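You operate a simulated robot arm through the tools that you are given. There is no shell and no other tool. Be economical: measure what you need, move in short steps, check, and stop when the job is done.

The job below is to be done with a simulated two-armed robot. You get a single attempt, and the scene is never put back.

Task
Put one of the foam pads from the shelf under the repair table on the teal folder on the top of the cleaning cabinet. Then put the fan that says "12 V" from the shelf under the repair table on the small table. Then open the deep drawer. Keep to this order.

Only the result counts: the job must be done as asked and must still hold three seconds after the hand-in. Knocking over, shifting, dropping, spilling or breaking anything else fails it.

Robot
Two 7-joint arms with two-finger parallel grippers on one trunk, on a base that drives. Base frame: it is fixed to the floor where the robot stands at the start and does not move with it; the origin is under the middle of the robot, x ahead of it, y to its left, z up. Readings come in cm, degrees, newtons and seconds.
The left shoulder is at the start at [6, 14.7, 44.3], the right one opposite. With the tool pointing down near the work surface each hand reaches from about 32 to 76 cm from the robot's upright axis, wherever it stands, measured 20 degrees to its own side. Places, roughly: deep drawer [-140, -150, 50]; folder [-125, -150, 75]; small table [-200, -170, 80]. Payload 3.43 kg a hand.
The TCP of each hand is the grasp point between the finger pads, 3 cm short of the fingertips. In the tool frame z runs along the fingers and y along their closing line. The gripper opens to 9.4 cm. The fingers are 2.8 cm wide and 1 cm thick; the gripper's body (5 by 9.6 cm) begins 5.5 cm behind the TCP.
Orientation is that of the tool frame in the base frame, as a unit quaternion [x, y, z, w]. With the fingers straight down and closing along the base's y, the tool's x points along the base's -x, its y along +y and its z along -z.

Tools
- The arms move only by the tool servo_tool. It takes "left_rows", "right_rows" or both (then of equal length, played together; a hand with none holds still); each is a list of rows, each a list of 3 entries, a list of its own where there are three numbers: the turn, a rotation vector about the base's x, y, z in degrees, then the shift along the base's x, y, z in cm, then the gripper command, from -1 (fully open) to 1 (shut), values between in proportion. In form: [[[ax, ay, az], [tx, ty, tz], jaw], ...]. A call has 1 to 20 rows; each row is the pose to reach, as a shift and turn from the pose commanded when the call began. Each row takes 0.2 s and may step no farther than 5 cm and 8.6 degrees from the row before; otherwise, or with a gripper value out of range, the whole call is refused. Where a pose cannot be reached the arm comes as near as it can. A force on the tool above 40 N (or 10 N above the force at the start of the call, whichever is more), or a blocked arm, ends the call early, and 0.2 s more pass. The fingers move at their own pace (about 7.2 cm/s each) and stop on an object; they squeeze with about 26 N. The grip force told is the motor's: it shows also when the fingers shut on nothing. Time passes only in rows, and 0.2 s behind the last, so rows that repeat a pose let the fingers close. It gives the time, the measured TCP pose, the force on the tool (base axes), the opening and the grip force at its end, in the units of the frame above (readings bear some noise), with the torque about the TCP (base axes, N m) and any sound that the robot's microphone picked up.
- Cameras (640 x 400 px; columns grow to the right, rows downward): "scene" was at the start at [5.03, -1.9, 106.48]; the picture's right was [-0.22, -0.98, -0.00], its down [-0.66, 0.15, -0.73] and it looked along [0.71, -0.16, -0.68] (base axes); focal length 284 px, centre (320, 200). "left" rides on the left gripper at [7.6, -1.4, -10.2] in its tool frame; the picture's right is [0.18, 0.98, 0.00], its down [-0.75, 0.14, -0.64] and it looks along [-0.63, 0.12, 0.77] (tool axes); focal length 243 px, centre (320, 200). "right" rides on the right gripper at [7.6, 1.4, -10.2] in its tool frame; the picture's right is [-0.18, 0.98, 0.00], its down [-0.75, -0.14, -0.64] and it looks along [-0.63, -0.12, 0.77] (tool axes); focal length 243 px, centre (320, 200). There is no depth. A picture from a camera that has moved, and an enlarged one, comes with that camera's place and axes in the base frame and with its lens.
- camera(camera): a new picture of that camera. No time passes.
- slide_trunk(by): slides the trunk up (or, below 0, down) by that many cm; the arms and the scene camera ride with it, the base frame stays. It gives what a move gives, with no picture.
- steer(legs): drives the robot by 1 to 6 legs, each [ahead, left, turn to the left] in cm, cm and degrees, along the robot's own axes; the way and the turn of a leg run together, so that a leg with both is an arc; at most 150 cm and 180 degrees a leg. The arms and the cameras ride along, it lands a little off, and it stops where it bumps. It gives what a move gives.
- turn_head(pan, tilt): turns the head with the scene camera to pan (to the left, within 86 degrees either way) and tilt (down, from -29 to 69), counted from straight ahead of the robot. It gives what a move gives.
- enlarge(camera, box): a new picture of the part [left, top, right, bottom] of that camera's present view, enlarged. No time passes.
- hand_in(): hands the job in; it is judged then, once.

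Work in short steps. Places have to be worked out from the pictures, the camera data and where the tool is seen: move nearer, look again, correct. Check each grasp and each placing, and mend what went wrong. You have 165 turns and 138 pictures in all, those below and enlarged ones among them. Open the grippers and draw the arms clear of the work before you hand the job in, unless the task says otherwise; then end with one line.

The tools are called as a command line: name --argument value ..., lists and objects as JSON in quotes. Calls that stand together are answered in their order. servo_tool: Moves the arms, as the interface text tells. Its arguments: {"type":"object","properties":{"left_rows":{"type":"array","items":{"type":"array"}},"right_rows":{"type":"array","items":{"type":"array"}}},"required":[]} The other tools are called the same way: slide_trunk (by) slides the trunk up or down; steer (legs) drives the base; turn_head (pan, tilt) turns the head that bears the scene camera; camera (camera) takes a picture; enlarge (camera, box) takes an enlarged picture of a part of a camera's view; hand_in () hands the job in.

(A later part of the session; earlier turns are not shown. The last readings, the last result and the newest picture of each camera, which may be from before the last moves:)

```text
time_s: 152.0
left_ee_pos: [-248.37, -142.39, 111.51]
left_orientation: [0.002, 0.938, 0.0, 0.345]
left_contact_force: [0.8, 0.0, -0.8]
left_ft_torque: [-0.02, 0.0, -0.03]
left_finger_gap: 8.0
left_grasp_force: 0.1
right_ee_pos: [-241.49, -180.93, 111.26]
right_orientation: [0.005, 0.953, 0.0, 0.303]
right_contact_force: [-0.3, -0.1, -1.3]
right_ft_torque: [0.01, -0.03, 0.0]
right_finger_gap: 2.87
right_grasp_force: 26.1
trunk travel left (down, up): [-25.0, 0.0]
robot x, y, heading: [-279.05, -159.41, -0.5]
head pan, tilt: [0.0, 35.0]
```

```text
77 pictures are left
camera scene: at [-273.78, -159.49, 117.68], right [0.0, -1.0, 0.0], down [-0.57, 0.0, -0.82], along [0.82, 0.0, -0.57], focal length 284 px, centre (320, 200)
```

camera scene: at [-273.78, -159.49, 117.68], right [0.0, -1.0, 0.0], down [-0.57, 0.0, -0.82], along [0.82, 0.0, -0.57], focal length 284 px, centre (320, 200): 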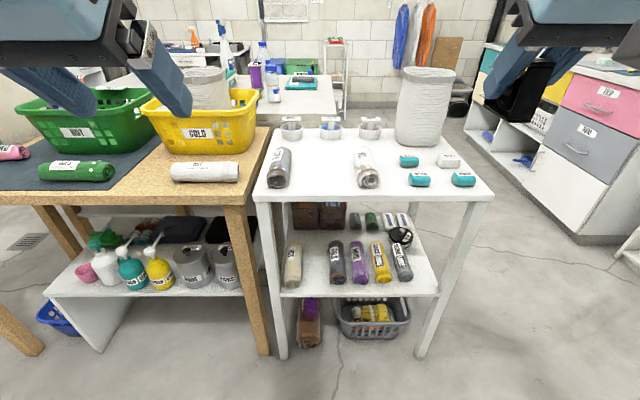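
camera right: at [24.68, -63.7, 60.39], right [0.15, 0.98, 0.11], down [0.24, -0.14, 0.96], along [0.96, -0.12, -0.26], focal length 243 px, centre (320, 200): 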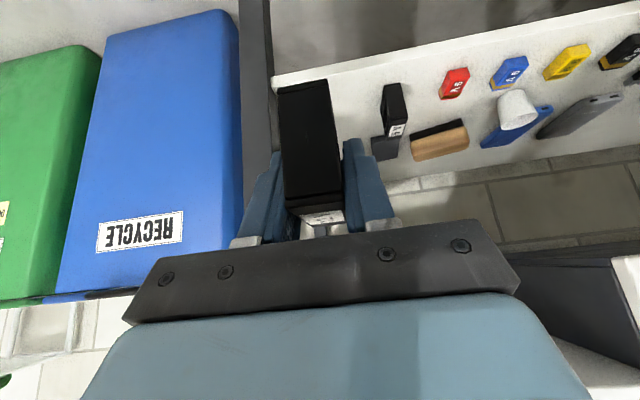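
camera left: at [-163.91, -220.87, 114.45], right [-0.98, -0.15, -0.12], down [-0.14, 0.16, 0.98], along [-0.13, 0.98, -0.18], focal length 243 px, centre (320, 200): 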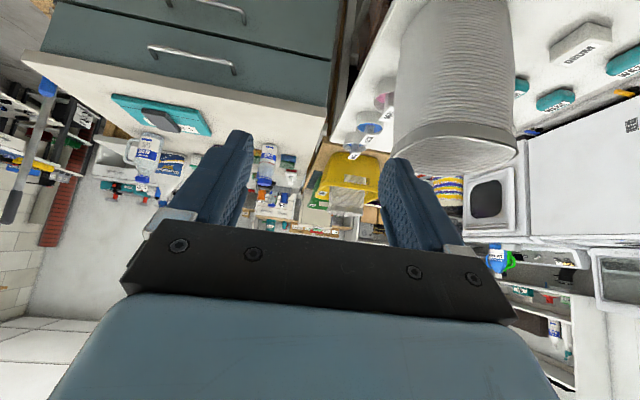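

Excellent view: there's a 17 cm free gap (y −152…−169.6) between two rolls near the table's left edge. I reposition the base so that the right hand faces [-204, -161].

steer --legs '[[12, 20, 0]]'

turn_head --pan -20 --tilt 40

camera --camera "scene"

camera --camera "right"

```text
time_s: 153.8
left_ee_pos: [-236.43, -122.2, 111.5]
left_orientation: [0.002, 0.938, 0.0, 0.346]
left_contact_force: [0.7, 0.3, -0.6]
left_ft_torque: [0.02, 0.02, -0.01]
left_finger_gap: 8.0
left_grasp_force: 0.1
right_ee_pos: [-229.47, -160.86, 111.34]
right_orientation: [0.004, 0.953, 0.0, 0.304]
right_contact_force: [-1.0, 0.0, -0.6]
right_ft_torque: [0.0, -0.01, 0.01]
right_finger_gap: 2.88
right_grasp_force: 25.9
trunk travel left (down, up): [-25.0, 0.0]
robot x, y, heading: [-267.42, -139.03, -0.1]
head pan, tilt: [0.0, 35.0]
```

```text
time_s: 154.6
left_ee_pos: [-236.42, -122.13, 111.5]
left_orientation: [0.001, 0.939, 0.0, 0.345]
left_contact_force: [0.7, 0.5, 0.0]
left_ft_torque: [0.0, -0.02, 0.0]
left_finger_gap: 8.01
left_grasp_force: 0.1
right_ee_pos: [-229.48, -160.86, 111.4]
right_orientation: [0.004, 0.953, 0.0, 0.304]
right_contact_force: [0.0, -0.8, -0.4]
right_ft_torque: [0.0, -0.01, -0.01]
right_finger_gap: 2.89
right_grasp_force: 25.8
trunk travel left (down, up): [-25.0, 0.0]
robot x, y, heading: [-267.53, -138.98, -0.1]
head pan, tilt: [-20.0, 40.0]
```

```text
76 pictures are left
camera scene: at [-262.56, -142.27, 116.92], right [-0.34, -0.94, 0.0], down [-0.6, 0.22, -0.77], along [0.72, -0.26, -0.64], focal length 284 px, centre (320, 200)
```

scene: 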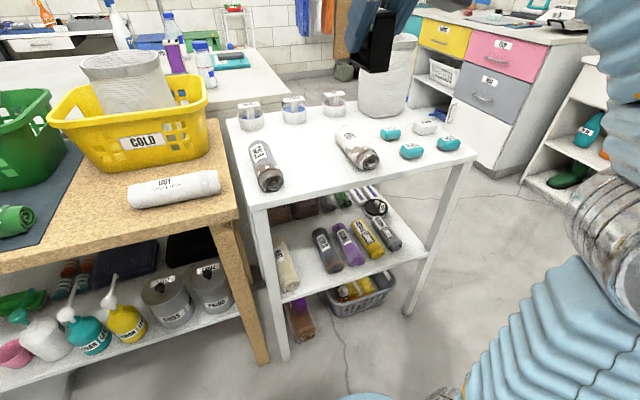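

```text
75 pictures are left
camera right: at [-241.63, -159.29, 115.3], right [0.16, 0.98, 0.11], down [0.24, -0.15, 0.96], along [0.96, -0.13, -0.26], focal length 243 px, centre (320, 200)
```

right: 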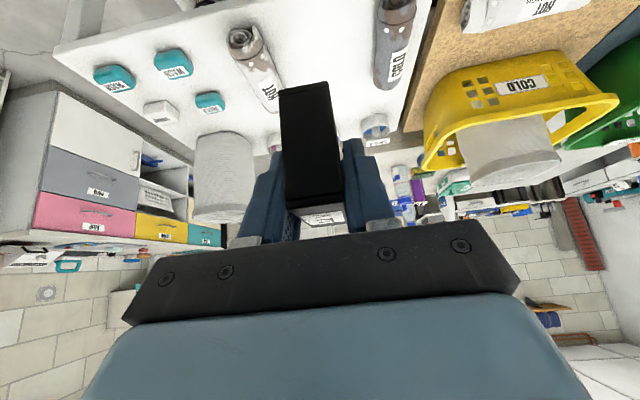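

The gap checks out (y −151.6…−170.5). I move the fan over it and descend to a few cm above the top.

servo_tool --right_rows '[[[0, 0, 0], [4, 0, -2], 1], [[0, 0, 0], [8, 0, -4], 1], [[0, 0, 0], [12, 0, -6], 1], [[0, 0, 0], [16, 0, -8], 1], [[0, 0, 0], [19, 0, -11], 1], [[0, 0, 0], [22, 0, -14], 1], [[0, 0, 0], [24.5, 0, -17], 1], [[0, 0, 0], [25.5, 0, -20], 1], [[0, 0, 0], [25.5, 0, -22.5], 1], [[0, 0, 0], [25.5, 0, -22.5], 1]]'

camera --camera "right"

camera --camera "scene"

```text
time_s: 156.8
left_ee_pos: [-236.43, -122.21, 111.42]
left_orientation: [0.002, 0.939, -0.001, 0.345]
left_contact_force: [0.0, 0.9, 0.6]
left_ft_torque: [0.01, 0.02, 0.0]
left_finger_gap: 7.98
left_grasp_force: 0.1
right_ee_pos: [-203.93, -160.91, 88.94]
right_orientation: [0.005, 0.953, 0.0, 0.304]
right_contact_force: [0.0, -0.3, -0.8]
right_ft_torque: [0.0, -0.03, 0.01]
right_finger_gap: 2.9
right_grasp_force: 25.9
trunk travel left (down, up): [-25.0, 0.0]
robot x, y, heading: [-267.64, -139.04, -0.1]
head pan, tilt: [-20.0, 40.0]
```

```text
74 pictures are left
camera right: at [-216.15, -159.33, 92.82], right [0.16, 0.98, 0.11], down [0.24, -0.15, 0.96], along [0.96, -0.13, -0.26], focal length 243 px, centre (320, 200)
```

right: 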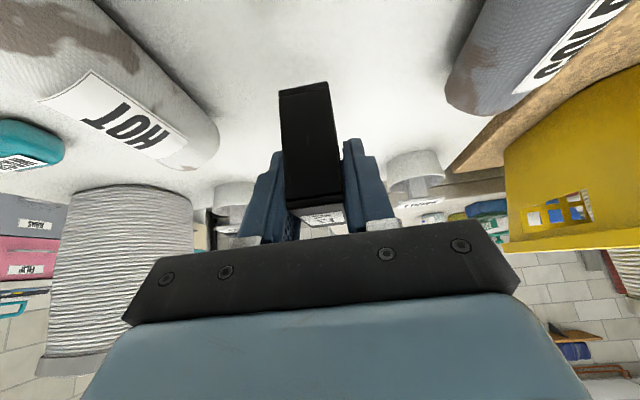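

```text
73 pictures are left
camera scene: at [-262.56, -142.27, 116.92], right [-0.34, -0.94, 0.0], down [-0.6, 0.22, -0.77], along [0.72, -0.26, -0.64], focal length 284 px, centre (320, 200)
```

scene: 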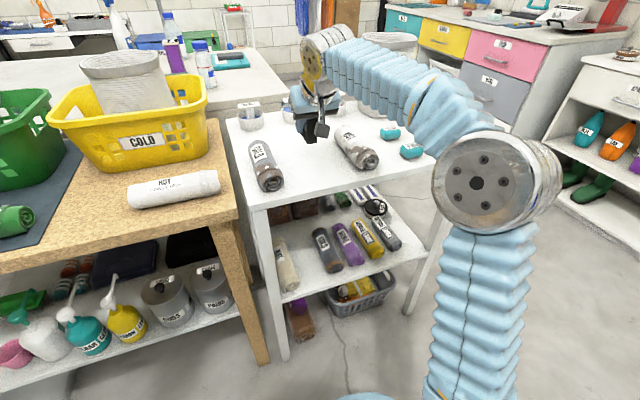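

All clear around. I lower 3.5 cm and check the force.

servo_tool --right_rows '[[[0, 0, 0], [0, 0, -1.5], 1], [[0, 0, 0], [0, 0, -2.7], 1], [[0, 0, 0], [0, 0, -3.5], 1], [[0, 0, 0], [0, 0, -3.5], 1]]'

enlarge --camera "scene" --box '[230, 70, 400, 200]'

```text
time_s: 157.8
left_ee_pos: [-236.37, -122.22, 111.47]
left_orientation: [0.002, 0.939, -0.001, 0.345]
left_contact_force: [0.6, 0.0, 0.0]
left_ft_torque: [-0.01, -0.01, 0.0]
left_finger_gap: 7.99
left_grasp_force: 0.0
right_ee_pos: [-204.04, -160.84, 85.23]
right_orientation: [0.005, 0.952, 0.0, 0.305]
right_contact_force: [-0.2, 0.4, -1.4]
right_ft_torque: [0.0, -0.02, -0.03]
right_finger_gap: 2.88
right_grasp_force: 26.0
trunk travel left (down, up): [-25.0, 0.0]
robot x, y, heading: [-267.35, -139.23, -0.0]
head pan, tilt: [-20.0, 40.0]
```

```text
3.08 times, centred on (315, 135) of scene
camera zoom: at [-262.56, -142.27, 116.92], right [-0.34, -0.94, 0.0], down [-0.6, 0.22, -0.77], along [0.72, -0.26, -0.64], focal length 874 px, centre (335, 400)
```

zoom: 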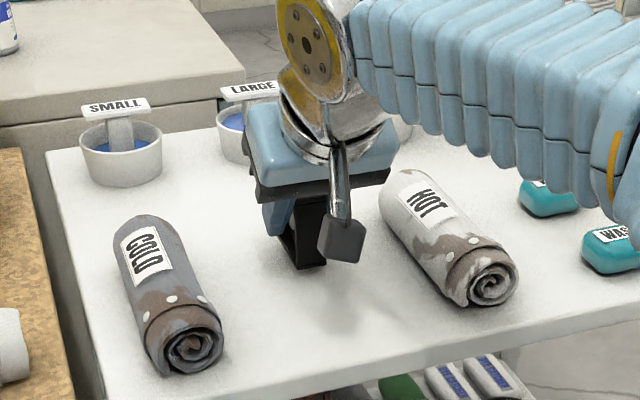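

Not touching yet; I lower in small steps until contact.

servo_tool --right_rows '[[[0, 0, 0], [0, 0, -0.4], 1], [[0, 0, 0], [0, 0, -0.8], 1], [[0, 0, 0], [0, 0, -0.8], 1]]'

```text
time_s: 158.6
left_ee_pos: [-236.46, -122.14, 111.52]
left_orientation: [0.002, 0.939, -0.001, 0.345]
left_contact_force: [0.6, -1.1, 0.0]
left_ft_torque: [0.0, 0.01, -0.02]
left_finger_gap: 8.03
left_grasp_force: 0.0
right_ee_pos: [-204.04, -160.59, 84.63]
right_orientation: [0.005, 0.953, 0.0, 0.303]
right_contact_force: [0.2, 0.3, -1.8]
right_ft_torque: [0.0, -0.04, 0.02]
right_finger_gap: 2.87
right_grasp_force: 25.8
trunk travel left (down, up): [-25.0, 0.0]
robot x, y, heading: [-267.26, -139.4, -0.2]
head pan, tilt: [-20.0, 40.0]
```

servo_tool --right_rows '[[[0, 0, 0], [0, 0, -0.4], 1], [[0, 0, 0], [0, 0, -0.7], 1], [[0, 0, 0], [0, 0, -0.7], 1]]'

enlarge --camera "scene" --box '[270, 100, 370, 180]'

```text
time_s: 159.4
left_ee_pos: [-236.51, -122.03, 111.61]
left_orientation: [0.001, 0.938, -0.001, 0.345]
left_contact_force: [-0.4, -0.8, -0.3]
left_ft_torque: [-0.01, -0.05, 0.01]
left_finger_gap: 8.02
left_grasp_force: 0.0
right_ee_pos: [-203.96, -160.83, 84.1]
right_orientation: [0.004, 0.952, 0.0, 0.306]
right_contact_force: [2.1, -1.7, 20.7]
right_ft_torque: [-0.05, 0.06, -0.01]
right_finger_gap: 2.96
right_grasp_force: 25.8
trunk travel left (down, up): [-25.0, 0.0]
robot x, y, heading: [-267.46, -139.27, -0.0]
head pan, tilt: [-20.0, 40.0]
```

```text
5.00 times, centred on (320, 140) of scene
camera zoom: at [-262.69, -142.23, 116.95], right [-0.34, -0.94, 0.0], down [-0.6, 0.22, -0.77], along [0.72, -0.26, -0.64], focal length 1420 px, centre (320, 500)
```

zoom: 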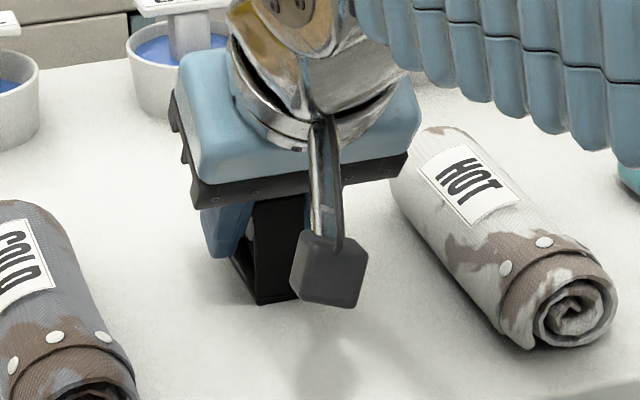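

Contact at 20 N. I ease up 0.3 cm, open modestly, then withdraw along the finger axis.

servo_tool --right_rows '[[[0, 0, 0], [0, 0, 0.3], 1], [[0, 0, 0], [0, 0, 0.3], 0.2], [[0, 0, 0], [0, 0, 0.3], 0], [[0, 0, 0], [0, 0, 0.3], -0.2], [[0, 0, 0], [0, 0, 0.3], -0.2], [[0, 0, 0], [-1.1, 0, 1.9], -0.2], [[0, 0, 0], [-2.8, 0, 4.3], -0.2], [[0, 0, 0], [-5, 0, 8], -0.2], [[0, 0, 0], [-7.5, 0, 12], -0.2], [[0, 0, 0], [-10, 0, 16], -0.2]]'

camera --camera "right"

enlarge --camera "scene" --box '[230, 70, 400, 200]'

```text
time_s: 161.6
left_ee_pos: [-236.46, -122.18, 111.5]
left_orientation: [0.002, 0.939, -0.001, 0.345]
left_contact_force: [-0.3, -0.8, -0.1]
left_ft_torque: [0.04, 0.04, -0.02]
left_finger_gap: 8.01
left_grasp_force: 0.0
right_ee_pos: [-213.92, -160.77, 99.98]
right_orientation: [0.005, 0.953, -0.001, 0.303]
right_contact_force: [-0.6, 0.4, -0.1]
right_ft_torque: [0.01, 0.01, -0.02]
right_finger_gap: 5.65
right_grasp_force: 0.1
trunk travel left (down, up): [-25.0, 0.0]
robot x, y, heading: [-267.68, -139.26, -0.0]
head pan, tilt: [-20.0, 40.0]
```

```text
70 pictures are left
camera right: at [-226.18, -159.42, 104.03], right [0.16, 0.98, 0.11], down [0.24, -0.15, 0.96], along [0.96, -0.13, -0.26], focal length 243 px, centre (320, 200)
```

right: 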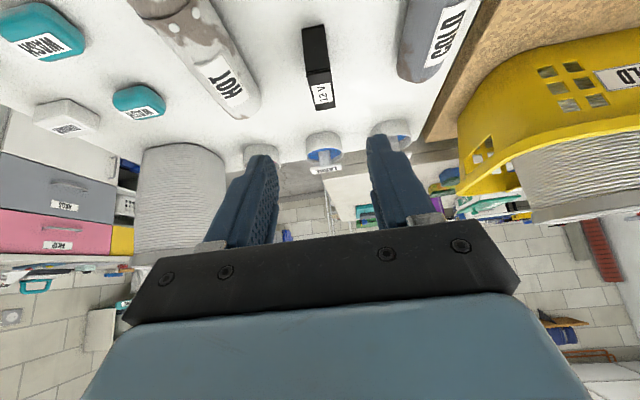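

```text
3.08 times, centred on (315, 135) of scene
camera zoom: at [-262.56, -142.27, 116.92], right [-0.34, -0.94, 0.0], down [-0.6, 0.22, -0.77], along [0.72, -0.26, -0.64], focal length 874 px, centre (335, 400)
```

zoom: 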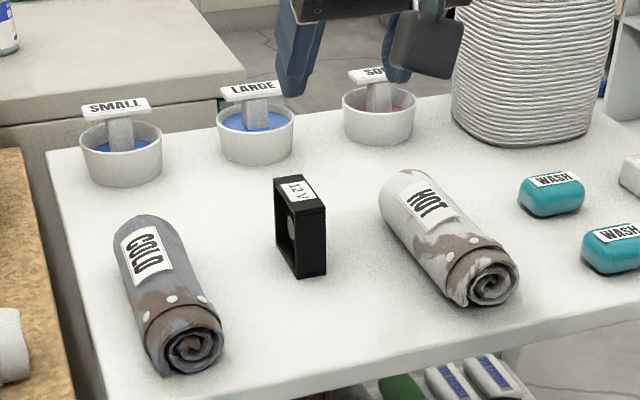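

The 12 V fan stands on the small table with nothing disturbed. I retract the right hand, then drive back to the drawer side.

servo_tool --right_rows '[[[0, 0, 0], [-4, 0, 3], -0.2], [[0, 0, 0], [-8, 0, 6], -0.2], [[0, 0, 0], [-12, 0, 9], -0.2], [[0, 0, 0], [-15.5, 0, 11.5], -0.2]]'

steer --legs '[[-14, 0, 0], [0, 0, 90], [-102, 0, 0], [0, -115, 0]]'

turn_head --pan -10 --tilt 40

camera --camera "scene"

```text
time_s: 162.6
left_ee_pos: [-236.32, -122.02, 111.53]
left_orientation: [0.002, 0.938, -0.001, 0.345]
left_contact_force: [-0.5, 0.6, -0.1]
left_ft_torque: [0.01, 0.0, 0.01]
left_finger_gap: 7.96
left_grasp_force: 0.1
right_ee_pos: [-229.05, -160.63, 111.49]
right_orientation: [0.005, 0.953, 0.0, 0.303]
right_contact_force: [-0.2, 0.7, -0.6]
right_ft_torque: [-0.01, 0.05, -0.01]
right_finger_gap: 5.65
right_grasp_force: 0.1
trunk travel left (down, up): [-25.0, 0.0]
robot x, y, heading: [-267.43, -139.46, -0.1]
head pan, tilt: [-20.0, 40.0]
```

```text
time_s: 177.8
left_ee_pos: [-186.75, -211.24, 111.51]
left_orientation: [-0.649, 0.678, 0.239, 0.25]
left_contact_force: [0.1, -0.4, -0.4]
left_ft_torque: [-0.04, 0.0, -0.04]
left_finger_gap: 8.0
left_grasp_force: 0.1
right_ee_pos: [-148.04, -205.55, 111.41]
right_orientation: [-0.658, 0.69, 0.21, 0.218]
right_contact_force: [0.0, -0.9, 0.1]
right_ft_torque: [0.0, 0.02, 0.01]
right_finger_gap: 5.63
right_grasp_force: 0.0
trunk travel left (down, up): [-25.0, 0.0]
robot x, y, heading: [-170.56, -242.81, 87.5]
head pan, tilt: [-20.0, 40.0]
```

```text
time_s: 178.6
left_ee_pos: [-186.74, -211.22, 111.45]
left_orientation: [-0.649, 0.678, 0.238, 0.249]
left_contact_force: [-0.4, 0.3, -1.2]
left_ft_torque: [0.0, 0.01, 0.01]
left_finger_gap: 7.97
left_grasp_force: 0.0
right_ee_pos: [-147.97, -205.45, 111.47]
right_orientation: [-0.657, 0.69, 0.211, 0.219]
right_contact_force: [-0.2, 0.0, -0.8]
right_ft_torque: [0.03, 0.02, -0.01]
right_finger_gap: 5.64
right_grasp_force: 0.0
trunk travel left (down, up): [-25.0, 0.0]
robot x, y, heading: [-171.08, -243.09, 87.7]
head pan, tilt: [-10.0, 40.0]
```

```text
68 pictures are left
camera scene: at [-169.26, -237.75, 116.92], right [0.98, -0.21, 0.0], down [-0.14, -0.63, -0.77], along [0.16, 0.75, -0.64], focal length 284 px, centre (320, 200)
```

scene: 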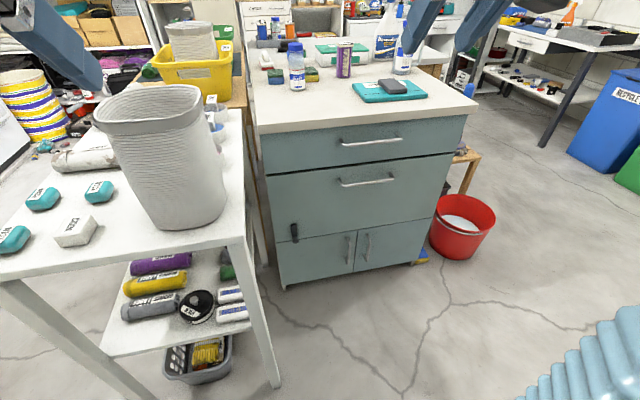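

Back at the cabinet; I enlarge the drawer fronts, including the black thing at the lower-left of the deep drawer.

enlarge --camera "scene" --box '[250, 110, 480, 290]'

enlarge --camera "scene" --box '[265, 200, 335, 255]'

```text
2.22 times, centred on (365, 200) of scene
camera zoom: at [-169.26, -237.75, 116.92], right [0.98, -0.21, 0.0], down [-0.14, -0.63, -0.77], along [0.16, 0.75, -0.64], focal length 631 px, centre (220, 200)
```

zoom: 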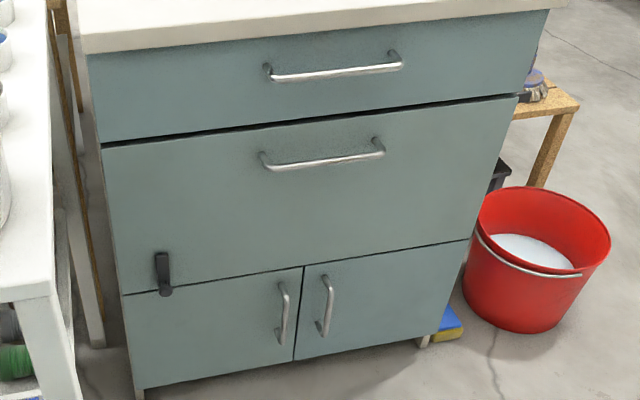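

```text
7.27 times, centred on (300, 228) of scene
camera zoom: at [-169.26, -237.75, 116.92], right [0.98, -0.21, 0.0], down [-0.14, -0.63, -0.77], along [0.16, 0.75, -0.64], focal length 2066 px, centre (466, 0)
```

zoom: 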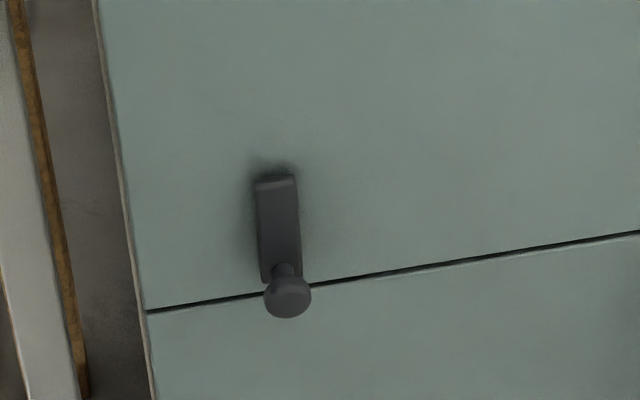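

The deep drawer's handle is at x −147…−130, y≈−170, z≈63.8, and a black lever latch with a knob hangs at [-163.5, -168, z 46→40] across the seam. I move right in front of the drawer and lower the left hand to inspect the latch.

steer --legs '[[0, -30, 2]]'

slide_trunk --by -20

servo_tool --left_rows '[[[0, 0, 0], [0, 0, -4.5], -0.7], [[0, 0, 0], [0, 0, -9], -0.7], [[0, 0, 0], [0, 0, -13.5], -0.7], [[0, 0, 0], [0, 0, -18], -0.7], [[0, 0, 0], [0, 0, -22.5], -0.7], [[0, 0, 0], [0, 0, -27], -0.7], [[0, 0, 0], [0, 0, -31.5], -0.7], [[0, 0, 0], [0, 0, -36], -0.7]]'

camera --camera "left"

camera --camera "scene"

```text
time_s: 180.6
left_ee_pos: [-157.81, -212.56, 111.54]
left_orientation: [-0.662, 0.665, 0.244, 0.244]
left_contact_force: [-0.9, 0.7, -0.1]
left_ft_torque: [0.03, 0.01, 0.01]
left_finger_gap: 7.96
left_grasp_force: 0.2
right_ee_pos: [-119.08, -205.39, 111.48]
right_orientation: [-0.669, 0.678, 0.215, 0.216]
right_contact_force: [0.0, -0.8, 0.1]
right_ft_torque: [0.03, -0.03, 0.0]
right_finger_gap: 5.66
right_grasp_force: 0.1
trunk travel left (down, up): [-25.0, 0.0]
robot x, y, heading: [-140.67, -243.73, 89.6]
head pan, tilt: [-10.0, 40.0]
```

```text
time_s: 182.8
left_ee_pos: [-157.71, -212.63, 91.52]
left_orientation: [-0.662, 0.665, 0.243, 0.245]
left_contact_force: [-1.6, -0.1, -0.2]
left_ft_torque: [0.0, -0.01, -0.01]
left_finger_gap: 8.0
left_grasp_force: 0.1
right_ee_pos: [-119.09, -205.46, 91.55]
right_orientation: [-0.669, 0.678, 0.214, 0.215]
right_contact_force: [-0.2, 0.3, -0.2]
right_ft_torque: [-0.03, 0.02, 0.0]
right_finger_gap: 5.63
right_grasp_force: 0.0
trunk travel left (down, up): [-5.0, 20.0]
robot x, y, heading: [-140.85, -243.99, 89.7]
head pan, tilt: [-10.0, 40.0]
```

```text
time_s: 184.6
left_ee_pos: [-157.41, -211.92, 56.5]
left_orientation: [-0.662, 0.666, 0.242, 0.244]
left_contact_force: [-0.7, -0.3, -0.1]
left_ft_torque: [0.01, 0.01, -0.01]
left_finger_gap: 7.98
left_grasp_force: 0.0
left hand out of reach, approached as far as the arm can: row 8
right_ee_pos: [-119.13, -205.49, 91.45]
right_orientation: [-0.669, 0.678, 0.214, 0.215]
right_contact_force: [-0.2, -0.2, 0.1]
right_ft_torque: [0.02, -0.03, 0.0]
right_finger_gap: 5.65
right_grasp_force: 0.0
trunk travel left (down, up): [-5.0, 20.0]
robot x, y, heading: [-140.43, -243.67, 89.9]
head pan, tilt: [-10.0, 40.0]
```

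```text
65 pictures are left
camera left: at [-156.12, -224.35, 59.33], right [-0.98, -0.14, -0.12], down [-0.14, 0.16, 0.98], along [-0.11, 0.98, -0.18], focal length 243 px, centre (320, 200)
```

left: 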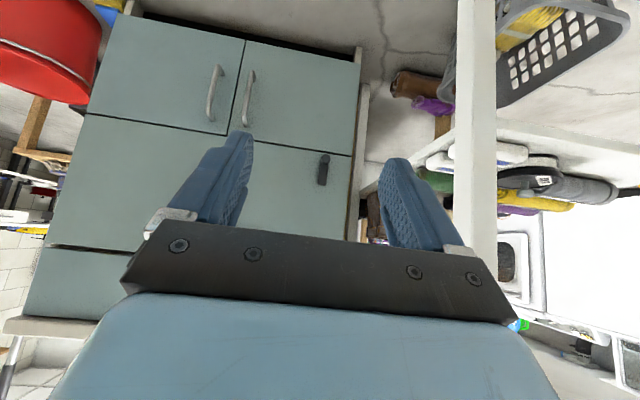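

```text
64 pictures are left
camera scene: at [-139.19, -238.41, 96.92], right [0.98, -0.18, 0.0], down [-0.11, -0.63, -0.77], along [0.14, 0.75, -0.64], focal length 284 px, centre (320, 200)
```

scene: 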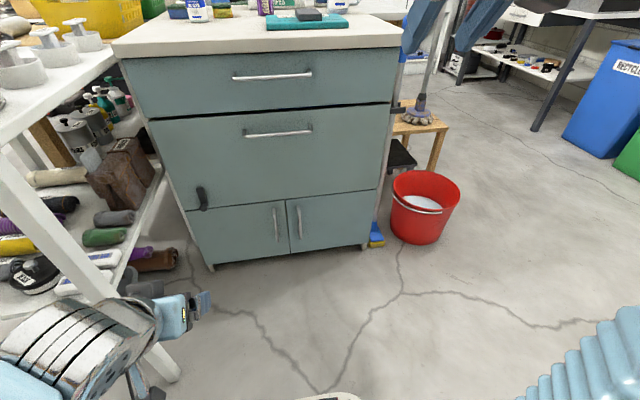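

The latch is seen in the wrist view; I enlarge both views of it.

enlarge --camera "left" --box '[275, 130, 375, 210]'

enlarge --camera "scene" --box '[160, 160, 260, 240]'

```text
5.00 times, centred on (325, 170) of left
camera zoom: at [-156.12, -224.35, 59.33], right [-0.98, -0.14, -0.12], down [-0.14, 0.16, 0.98], along [-0.11, 0.98, -0.18], focal length 1213 px, centre (295, 350)
```

zoom: 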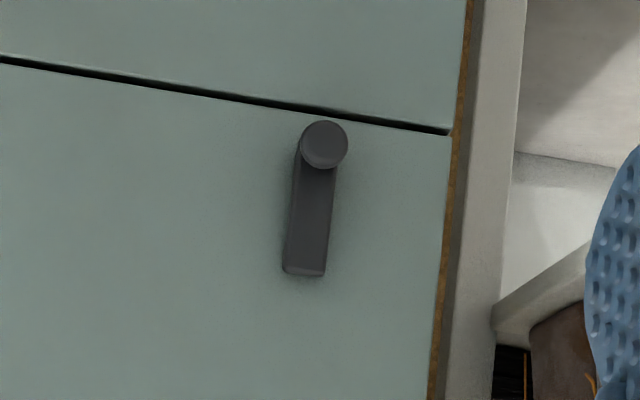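

```text
5.00 times, centred on (210, 200) of scene
camera zoom: at [-139.19, -238.41, 96.92], right [0.98, -0.18, 0.0], down [-0.11, -0.63, -0.77], along [0.14, 0.75, -0.64], focal length 1420 px, centre (870, 200)
```

zoom: 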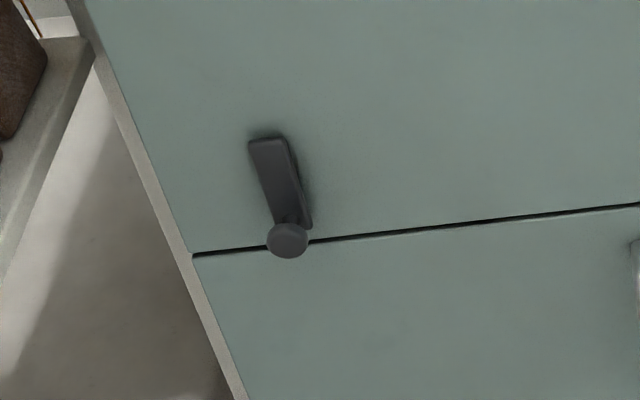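

The lever sits wholly on the deep drawer's front, so it may be a catch that must be turned. First I'll test the drawer: I strafe slightly left and reorient the right hand to point forward with the fingers closing vertically.

steer --legs '[[0, 10, 0]]'

servo_tool --right_rows '[[[3.575, 6.867, -3.575], [0, 0, -2], -0.2], [[7.15, 13.733, -7.15], [0, 0, -4], -0.2], [[10.725, 20.6, -10.725], [0, 0, -6], -0.2], [[14.3, 27.467, -14.3], [0, 0, -8], -0.2], [[17.875, 34.333, -17.875], [0, 0, -10], -0.2], [[21.45, 41.2, -21.45], [0, 0, -12], -0.2], [[25.025, 48.067, -25.025], [0, 0, -14], -0.2], [[28.6, 54.933, -28.6], [0, 0, -16], -0.2], [[32.175, 61.8, -32.175], [0, 0, -18], -0.2], [[35.75, 68.667, -35.75], [0, 0, -20], -0.2], [[39.325, 75.533, -39.325], [0, 0, -22], -0.2], [[42.9, 82.4, -42.9], [0, 0, -24], -0.2]]'

camera --camera "right"

camera --camera "scene"

```text
time_s: 185.7
left_ee_pos: [-167.42, -211.82, 56.37]
left_orientation: [-0.662, 0.666, 0.243, 0.244]
left_contact_force: [-0.1, -0.6, -0.4]
left_ft_torque: [0.01, 0.04, 0.0]
left_finger_gap: 7.99
left_grasp_force: 0.0
right_ee_pos: [-129.12, -205.36, 91.43]
right_orientation: [-0.67, 0.678, 0.214, 0.214]
right_contact_force: [0.7, -0.6, -1.1]
right_ft_torque: [-0.03, 0.01, 0.02]
right_finger_gap: 5.63
right_grasp_force: 0.0
trunk travel left (down, up): [-5.0, 20.0]
robot x, y, heading: [-150.39, -243.91, 89.6]
head pan, tilt: [-10.0, 40.0]
```

```text
time_s: 188.3
left_ee_pos: [-167.53, -211.79, 56.41]
left_orientation: [-0.661, 0.666, 0.243, 0.244]
left_contact_force: [-0.6, -0.3, -0.2]
left_ft_torque: [0.02, 0.02, 0.01]
left_finger_gap: 7.98
left_grasp_force: 0.0
right_ee_pos: [-128.79, -203.11, 71.09]
right_orientation: [0.008, 0.709, 0.705, -0.002]
right_contact_force: [0.8, -0.8, 0.2]
right_ft_torque: [-0.02, 0.03, -0.01]
right_finger_gap: 5.63
right_grasp_force: 0.1
right hand out of reach, approached as far as the arm can: row 11, 12
trunk travel left (down, up): [-5.0, 20.0]
robot x, y, heading: [-150.57, -243.94, 89.8]
head pan, tilt: [-10.0, 40.0]
```

```text
61 pictures are left
camera right: at [-136.55, -213.29, 72.71], right [0.2, 0.0, 0.98], down [0.75, -0.65, -0.15], along [0.64, 0.76, -0.13], focal length 243 px, centre (320, 200)
```

right: 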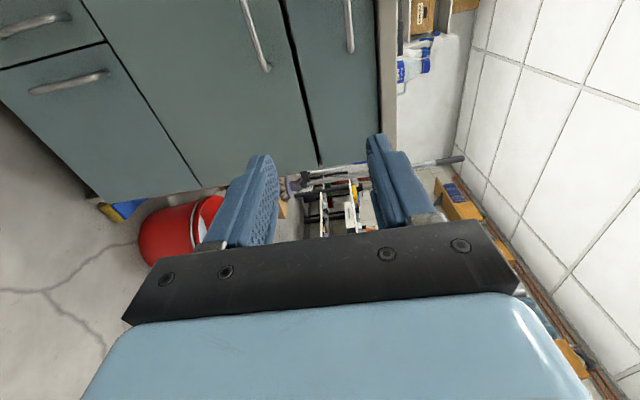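

```text
60 pictures are left
camera scene: at [-149.16, -238.36, 96.92], right [0.98, -0.18, 0.0], down [-0.12, -0.63, -0.77], along [0.14, 0.75, -0.64], focal length 284 px, centre (320, 200)
```

scene: 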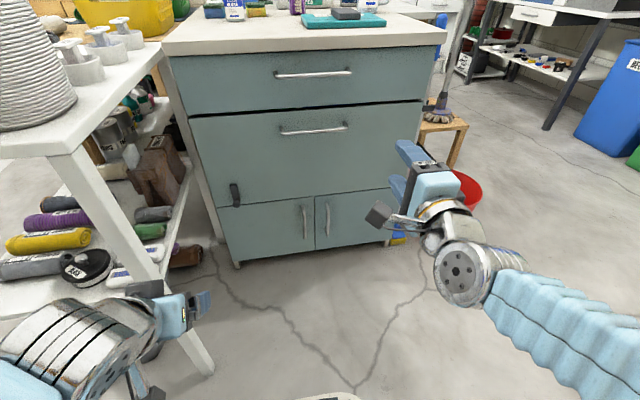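

The right hand points forward with fingers closing vertically. Handle of the deep drawer triangulates to y≈−169, z≈62.3, x −146.5…−129. I approach its middle, stopping a few cm short.

servo_tool --right_rows '[[[0, 0, 0], [-2, 3.5, -2], -0.4], [[0, 0, 0], [-4, 7, -4], -0.4], [[0, 0, 0], [-6, 10.5, -6], -0.4], [[0, 0, 0], [-8, 14, -8], -0.4], [[0, 0, 0], [-9, 18, -8.8], -0.4], [[0, 0, 0], [-9, 22, -8.8], -0.4], [[0, 0, 0], [-9, 26, -8.8], -0.4], [[0, 0, 0], [-9, 26, -8.8], -0.4]]'

camera --camera "right"

enlarge --camera "scene" --box '[230, 80, 430, 230]'

```text
time_s: 190.1
left_ee_pos: [-167.48, -211.8, 56.45]
left_orientation: [-0.661, 0.666, 0.242, 0.245]
left_contact_force: [-0.5, 0.6, 0.2]
left_ft_torque: [0.0, 0.01, 0.0]
left_finger_gap: 8.0
left_grasp_force: 0.1
right_ee_pos: [-137.87, -176.68, 62.41]
right_orientation: [0.005, 0.709, 0.705, -0.002]
right_contact_force: [-0.3, 0.7, -0.3]
right_ft_torque: [-0.01, 0.01, -0.01]
right_finger_gap: 6.59
right_grasp_force: 0.0
trunk travel left (down, up): [-5.0, 20.0]
robot x, y, heading: [-150.58, -243.65, 89.5]
head pan, tilt: [-10.0, 40.0]
```

```text
59 pictures are left
camera right: at [-145.66, -186.92, 64.04], right [0.2, 0.0, 0.98], down [0.75, -0.65, -0.15], along [0.63, 0.76, -0.13], focal length 243 px, centre (320, 200)
```

right: 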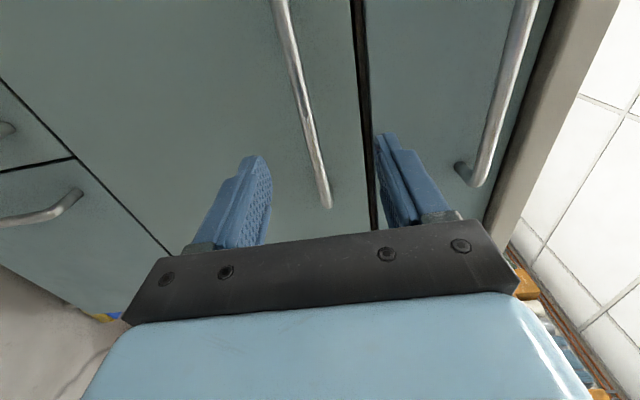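

```text
2.67 times, centred on (330, 155) of scene
camera zoom: at [-149.17, -238.34, 96.92], right [0.98, -0.18, 0.0], down [-0.11, -0.63, -0.77], along [0.14, 0.75, -0.64], focal length 757 px, centre (293, 320)
```

zoom: 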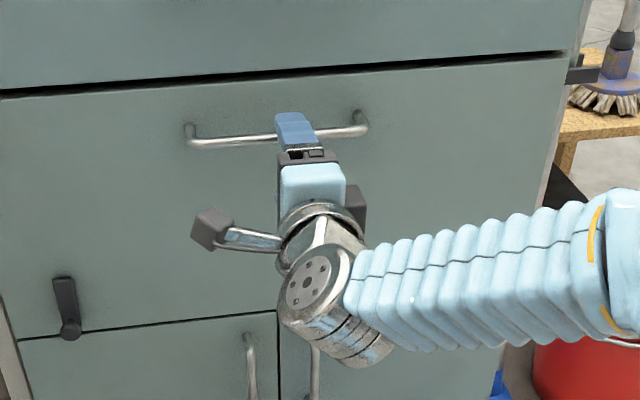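

Bar is at y≈−168, z≈61.6. I go in another 6 cm, with a small drop.

servo_tool --right_rows '[[[0, 0, 0], [0, 2, -0.7], -0.4], [[0, 0, 0], [0, 4, -0.7], -0.4], [[0, 0, 0], [0, 6, -0.7], -0.4], [[0, 0, 0], [0, 6, -0.7], -0.4]]'

camera --camera "right"

```text
time_s: 191.1
left_ee_pos: [-167.35, -211.91, 56.48]
left_orientation: [-0.662, 0.666, 0.242, 0.244]
left_contact_force: [0.6, 0.4, 0.5]
left_ft_torque: [0.01, 0.01, -0.02]
left_finger_gap: 7.99
left_grasp_force: 0.0
right_ee_pos: [-137.76, -170.9, 61.78]
right_orientation: [0.007, 0.709, 0.705, -0.001]
right_contact_force: [-0.3, -0.5, 0.1]
right_ft_torque: [-0.01, -0.01, 0.01]
right_finger_gap: 6.57
right_grasp_force: 0.1
trunk travel left (down, up): [-5.0, 20.0]
robot x, y, heading: [-150.8, -243.79, 89.8]
head pan, tilt: [-10.0, 40.0]
```

```text
57 pictures are left
camera right: at [-145.5, -181.1, 63.4], right [0.2, 0.0, 0.98], down [0.75, -0.65, -0.15], along [0.63, 0.76, -0.13], focal length 243 px, centre (320, 200)
```

right: 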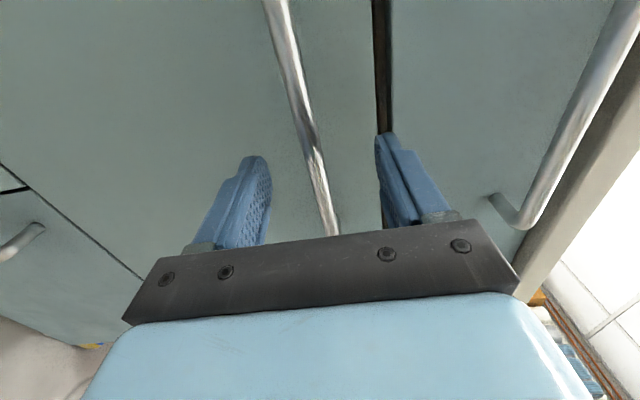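

The bar is at fingertip depth; I advance 1.7 cm more and close on it.

servo_tool --right_rows '[[[0, 0, 0], [0, 1, 0], -0.4], [[0, 0, 0], [0, 1.7, 0], -0.4], [[0, 0, 0], [0, 1.7, 0], 0.3], [[0, 0, 0], [0, 1.7, 0], 1], [[0, 0, 0], [0, 1.7, 0], 1], [[0, 0, 0], [0, 1.7, 0], 1]]'

camera --camera "right"

```text
time_s: 192.5
left_ee_pos: [-167.41, -211.9, 56.35]
left_orientation: [-0.661, 0.667, 0.242, 0.244]
left_contact_force: [0.4, -0.9, 0.5]
left_ft_torque: [0.01, 0.01, 0.0]
left_finger_gap: 8.0
left_grasp_force: 0.1
right_ee_pos: [-137.77, -169.15, 61.46]
right_orientation: [0.006, 0.71, 0.704, -0.003]
right_contact_force: [0.1, -7.6, -14.4]
right_ft_torque: [-0.14, -1.27, -0.07]
right_finger_gap: 1.17
right_grasp_force: 44.7
trunk travel left (down, up): [-5.0, 20.0]
robot x, y, heading: [-150.36, -243.62, 89.7]
head pan, tilt: [-10.0, 40.0]
```

```text
56 pictures are left
camera right: at [-145.52, -179.35, 63.11], right [0.19, 0.01, 0.98], down [0.75, -0.65, -0.14], along [0.63, 0.76, -0.13], focal length 243 px, centre (320, 200)
```

right: 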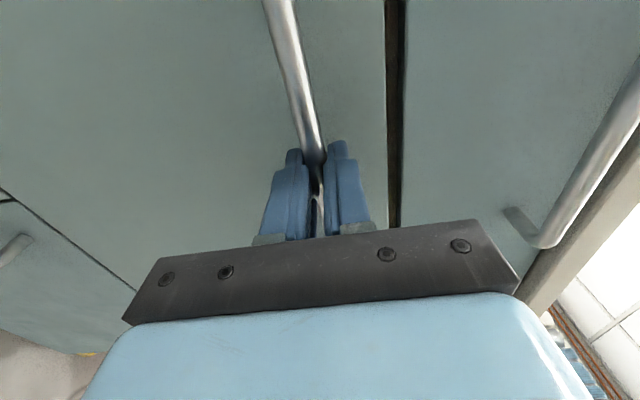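

The bar is gripped (1.2 cm). I test-pull 2 cm while easing 0.3 cm downward, watching the force.

servo_tool --right_rows '[[[0, 0, 0], [0, 0, -0.3], 1], [[0, 0, 0], [0, -0.7, -0.3], 1], [[0, 0, 0], [0, -1.4, -0.3], 1], [[0, 0, 0], [0, -2, -0.3], 1]]'

enlarge --camera "scene" --box '[170, 80, 430, 270]'

```text
time_s: 193.5
left_ee_pos: [-167.41, -211.83, 56.43]
left_orientation: [-0.662, 0.666, 0.243, 0.244]
left_contact_force: [0.7, -0.1, -0.3]
left_ft_torque: [0.01, 0.01, 0.04]
left_finger_gap: 7.98
left_grasp_force: 0.0
right_ee_pos: [-137.76, -171.26, 61.48]
right_orientation: [0.006, 0.708, 0.706, -0.002]
right_contact_force: [2.0, 0.7, -3.3]
right_ft_torque: [-0.01, -1.25, -0.16]
right_finger_gap: 1.17
right_grasp_force: 45.2
trunk travel left (down, up): [-5.0, 20.0]
robot x, y, heading: [-150.45, -243.91, 89.6]
head pan, tilt: [-10.0, 40.0]
```

```text
2.11 times, centred on (300, 175) of scene
camera zoom: at [-149.16, -238.31, 96.92], right [0.98, -0.18, 0.0], down [-0.12, -0.63, -0.77], along [0.14, 0.75, -0.64], focal length 598 px, centre (362, 253)
```

zoom: 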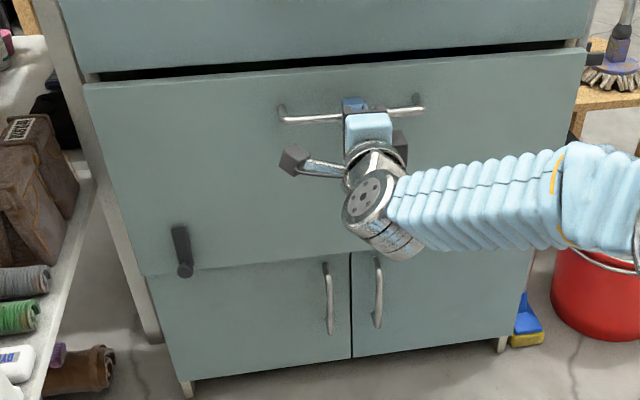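

It slides freely: the drawer is already ~2 cm out and the latch didn't hold it. I keep pulling steadily.

servo_tool --right_rows '[[[0, 0, 0], [0, -1.5, 0], 1], [[0, 0, 0], [0, -3, 0], 1], [[0, 0, 0], [0, -4.5, 0], 1], [[0, 0, 0], [0, -6, 0], 1], [[0, 0, 0], [0, -7.5, 0], 1], [[0, 0, 0], [0, -9, 0], 1], [[0, 0, 0], [0, -10.5, 0], 1], [[0, 0, 0], [0, -12, 0], 1]]'

camera --camera "scene"

```text
time_s: 195.3
left_ee_pos: [-167.4, -211.86, 56.47]
left_orientation: [-0.662, 0.666, 0.243, 0.243]
left_contact_force: [0.7, 0.0, 0.6]
left_ft_torque: [0.02, -0.01, -0.01]
left_finger_gap: 8.0
left_grasp_force: 0.0
right_ee_pos: [-137.95, -183.4, 61.54]
right_orientation: [0.008, 0.709, 0.706, 0.0]
right_contact_force: [14.8, -1.2, 5.0]
right_ft_torque: [0.04, -1.26, 0.19]
right_finger_gap: 1.16
right_grasp_force: 44.7
trunk travel left (down, up): [-5.0, 20.0]
robot x, y, heading: [-150.28, -243.88, 89.4]
head pan, tilt: [-10.0, 40.0]
```

```text
54 pictures are left
camera scene: at [-149.1, -238.37, 96.92], right [0.98, -0.18, 0.0], down [-0.12, -0.63, -0.77], along [0.14, 0.75, -0.64], focal length 284 px, centre (320, 200)
```

scene: 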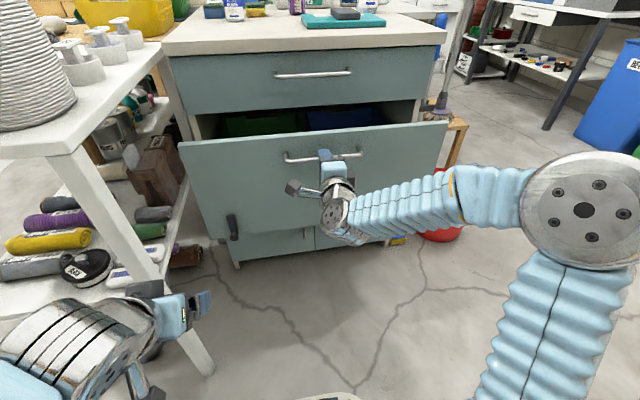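

It's open ~14 cm now. I continue another 9 cm with a slight lateral correction.

servo_tool --right_rows '[[[0, 0, 0], [0.3, -1.5, 0], 1], [[0, 0, 0], [0.4, -3, 0], 1], [[0, 0, 0], [0.4, -4.5, 0], 1], [[0, 0, 0], [0.4, -6, 0], 1], [[0, 0, 0], [0.4, -7.5, 0], 1], [[0, 0, 0], [0.4, -9, 0], 1]]'

camera --camera "scene"

```text
time_s: 196.7
left_ee_pos: [-167.42, -211.78, 56.39]
left_orientation: [-0.662, 0.666, 0.242, 0.245]
left_contact_force: [0.0, 0.3, -0.9]
left_ft_torque: [0.01, 0.02, 0.01]
left_finger_gap: 7.97
left_grasp_force: 0.0
right_ee_pos: [-137.72, -192.31, 61.49]
right_orientation: [0.004, 0.709, 0.705, -0.003]
right_contact_force: [-27.8, 0.2, -0.1]
right_ft_torque: [-0.05, -1.15, 1.21]
right_finger_gap: 1.19
right_grasp_force: 44.5
trunk travel left (down, up): [-5.0, 20.0]
robot x, y, heading: [-150.57, -243.68, 89.6]
head pan, tilt: [-10.0, 40.0]
```

```text
53 pictures are left
camera scene: at [-149.32, -238.34, 96.92], right [0.98, -0.18, 0.0], down [-0.11, -0.63, -0.77], along [0.14, 0.75, -0.64], focal length 284 px, centre (320, 200)
```

scene: 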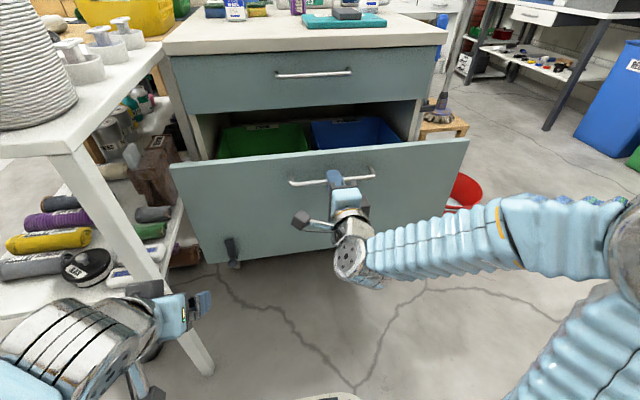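

About 23 cm open. I pull 6 cm more, relieving the lateral load, to be well open.

servo_tool --right_rows '[[[0, 0, 0], [-0.4, -1.5, 0], 1], [[0, 0, 0], [-0.5, -3, 0], 1], [[0, 0, 0], [-0.5, -4.5, 0], 1], [[0, 0, 0], [-0.5, -6, 0], 1]]'

```text
time_s: 197.7
left_ee_pos: [-167.31, -211.74, 56.37]
left_orientation: [-0.661, 0.666, 0.243, 0.245]
left_contact_force: [-0.5, 0.2, -0.5]
left_ft_torque: [0.01, 0.0, -0.03]
left_finger_gap: 8.01
left_grasp_force: 0.1
right_ee_pos: [-137.71, -196.37, 61.54]
right_orientation: [0.012, 0.718, 0.696, 0.006]
right_contact_force: [3.5, -1.1, -10.2]
right_ft_torque: [-0.15, -1.33, 0.08]
right_finger_gap: 1.18
right_grasp_force: 45.6
right hand out of reach, approached as far as the arm can: row 3, 4
trunk travel left (down, up): [-5.0, 20.0]
robot x, y, heading: [-150.68, -243.79, 89.7]
head pan, tilt: [-10.0, 40.0]
stopped in row 4 (right hand): the force on the tool passed its limit at 47 N (the readings are from after the stop); the commanded pose is now the measured one
```

The arm has reached its limit at ~27 cm open. I draw it a little further by backing the base 7 cm with the grip kept.

steer --legs '[[-7, 0, 0]]'

camera --camera "scene"

```text
time_s: 198.8
left_ee_pos: [-167.24, -218.65, 56.45]
left_orientation: [-0.662, 0.667, 0.242, 0.243]
left_contact_force: [-0.3, 0.6, -0.1]
left_ft_torque: [0.02, 0.05, 0.03]
left_finger_gap: 7.99
left_grasp_force: 0.1
right_ee_pos: [-137.74, -203.12, 61.56]
right_orientation: [0.014, 0.717, 0.696, 0.005]
right_contact_force: [11.1, 0.7, -22.8]
right_ft_torque: [-0.24, -1.29, 0.05]
right_finger_gap: 1.19
right_grasp_force: 44.8
trunk travel left (down, up): [-5.0, 20.0]
robot x, y, heading: [-150.21, -250.52, 89.6]
head pan, tilt: [-10.0, 40.0]
```

```text
52 pictures are left
camera scene: at [-149.09, -245.12, 96.9], right [0.98, -0.18, 0.0], down [-0.12, -0.63, -0.77], along [0.14, 0.75, -0.64], focal length 284 px, centre (320, 200)
```

scene: 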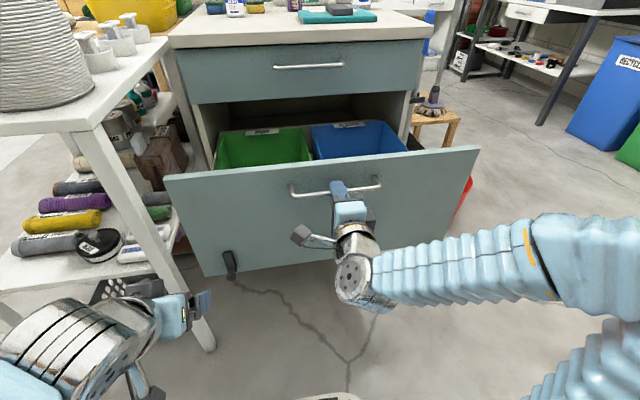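

The drawer is ~34 cm open. I open the fingers and try withdrawing the hand backward a few cm.

servo_tool --right_rows '[[[0, 0, 0], [0, 0, 0], 0.3], [[0, 0, 0], [0, 0, 0], -0.6], [[0, 0, 0], [0, 0, 0], -0.9], [[0, 0, 0], [1, -0.5, 0], -0.9], [[0, 0, 0], [3, -1, 0], -0.9], [[0, 0, 0], [5, -2, 0], -0.9], [[0, 0, 0], [7, -3, 0], -0.9]]'

camera --camera "right"

camera --camera "scene"

```text
time_s: 200.3
left_ee_pos: [-167.5, -218.72, 56.48]
left_orientation: [-0.662, 0.666, 0.242, 0.244]
left_contact_force: [-1.2, 0.1, 0.4]
left_ft_torque: [0.0, 0.01, 0.0]
left_finger_gap: 7.97
left_grasp_force: 0.1
right_ee_pos: [-131.06, -203.02, 64.08]
right_orientation: [0.014, 0.717, 0.696, 0.005]
right_contact_force: [-0.2, 0.0, 0.8]
right_ft_torque: [-0.03, 0.0, 0.01]
right_finger_gap: 8.93
right_grasp_force: 0.0
right hand out of reach, approached as far as the arm can: row 4, 5, 6, 7
trunk travel left (down, up): [-5.0, 20.0]
robot x, y, heading: [-150.47, -250.68, 89.7]
head pan, tilt: [-10.0, 40.0]
```

```text
51 pictures are left
camera right: at [-138.95, -213.06, 65.84], right [0.2, 0.02, 0.98], down [0.74, -0.66, -0.13], along [0.65, 0.75, -0.15], focal length 243 px, centre (320, 200)
```

right: 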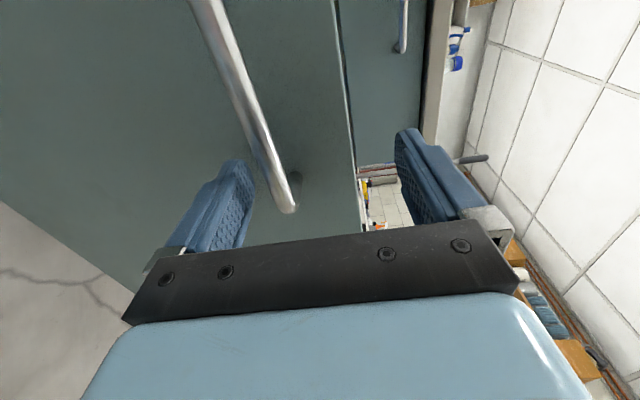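

```text
50 pictures are left
camera scene: at [-149.17, -245.21, 96.92], right [0.98, -0.18, 0.0], down [-0.12, -0.63, -0.77], along [0.14, 0.75, -0.64], focal length 284 px, centre (320, 200)
```

scene: 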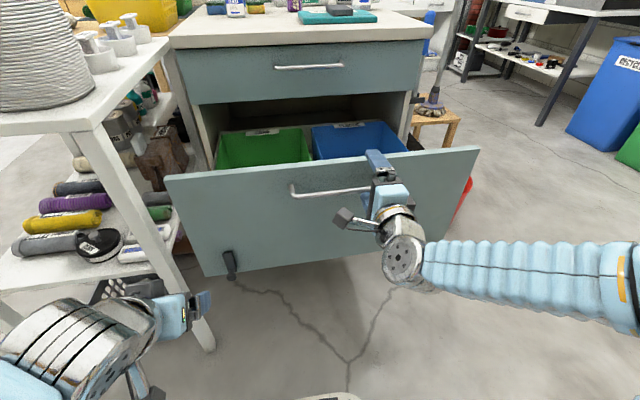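

The hand is sliding off the handle's end without contact; I continue 12 cm to the right, then raise it clear.

servo_tool --right_rows '[[[0, 0, 0], [3, 0, 0], -0.9], [[0, 0, 0], [6, 0, 0], -0.9], [[0, 0, 0], [9, 0, 0], -0.9], [[0, 0, 0], [12, -0.5, 0], -0.9], [[0, 0, 0], [14, -1, 0], -0.9], [[0, 0, 0], [14, -2, 4], -0.9], [[0, 0, 0], [14, -3, 8], -0.9], [[0, 0, 0], [14, -3, 12], -0.9], [[0, 0, 0], [14, -3, 16], -0.9]]'

camera --camera "scene"

```text
time_s: 202.3
left_ee_pos: [-167.34, -218.72, 56.46]
left_orientation: [-0.661, 0.666, 0.242, 0.244]
left_contact_force: [-1.2, 0.3, 0.2]
left_ft_torque: [0.0, 0.0, 0.04]
left_finger_gap: 8.0
left_grasp_force: 0.1
right_ee_pos: [-117.12, -206.02, 79.9]
right_orientation: [0.014, 0.717, 0.697, 0.005]
right_contact_force: [0.8, 0.4, -0.1]
right_ft_torque: [0.02, 0.04, -0.01]
right_finger_gap: 8.93
right_grasp_force: 0.0
trunk travel left (down, up): [-5.0, 20.0]
robot x, y, heading: [-150.86, -250.15, 89.7]
head pan, tilt: [-10.0, 40.0]
```

```text
49 pictures are left
camera scene: at [-149.15, -245.22, 96.92], right [0.98, -0.18, 0.0], down [-0.12, -0.63, -0.77], along [0.14, 0.75, -0.64], focal length 284 px, centre (320, 200)
```

scene: 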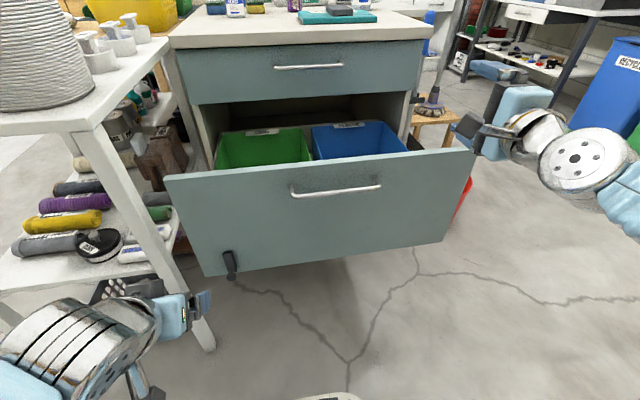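

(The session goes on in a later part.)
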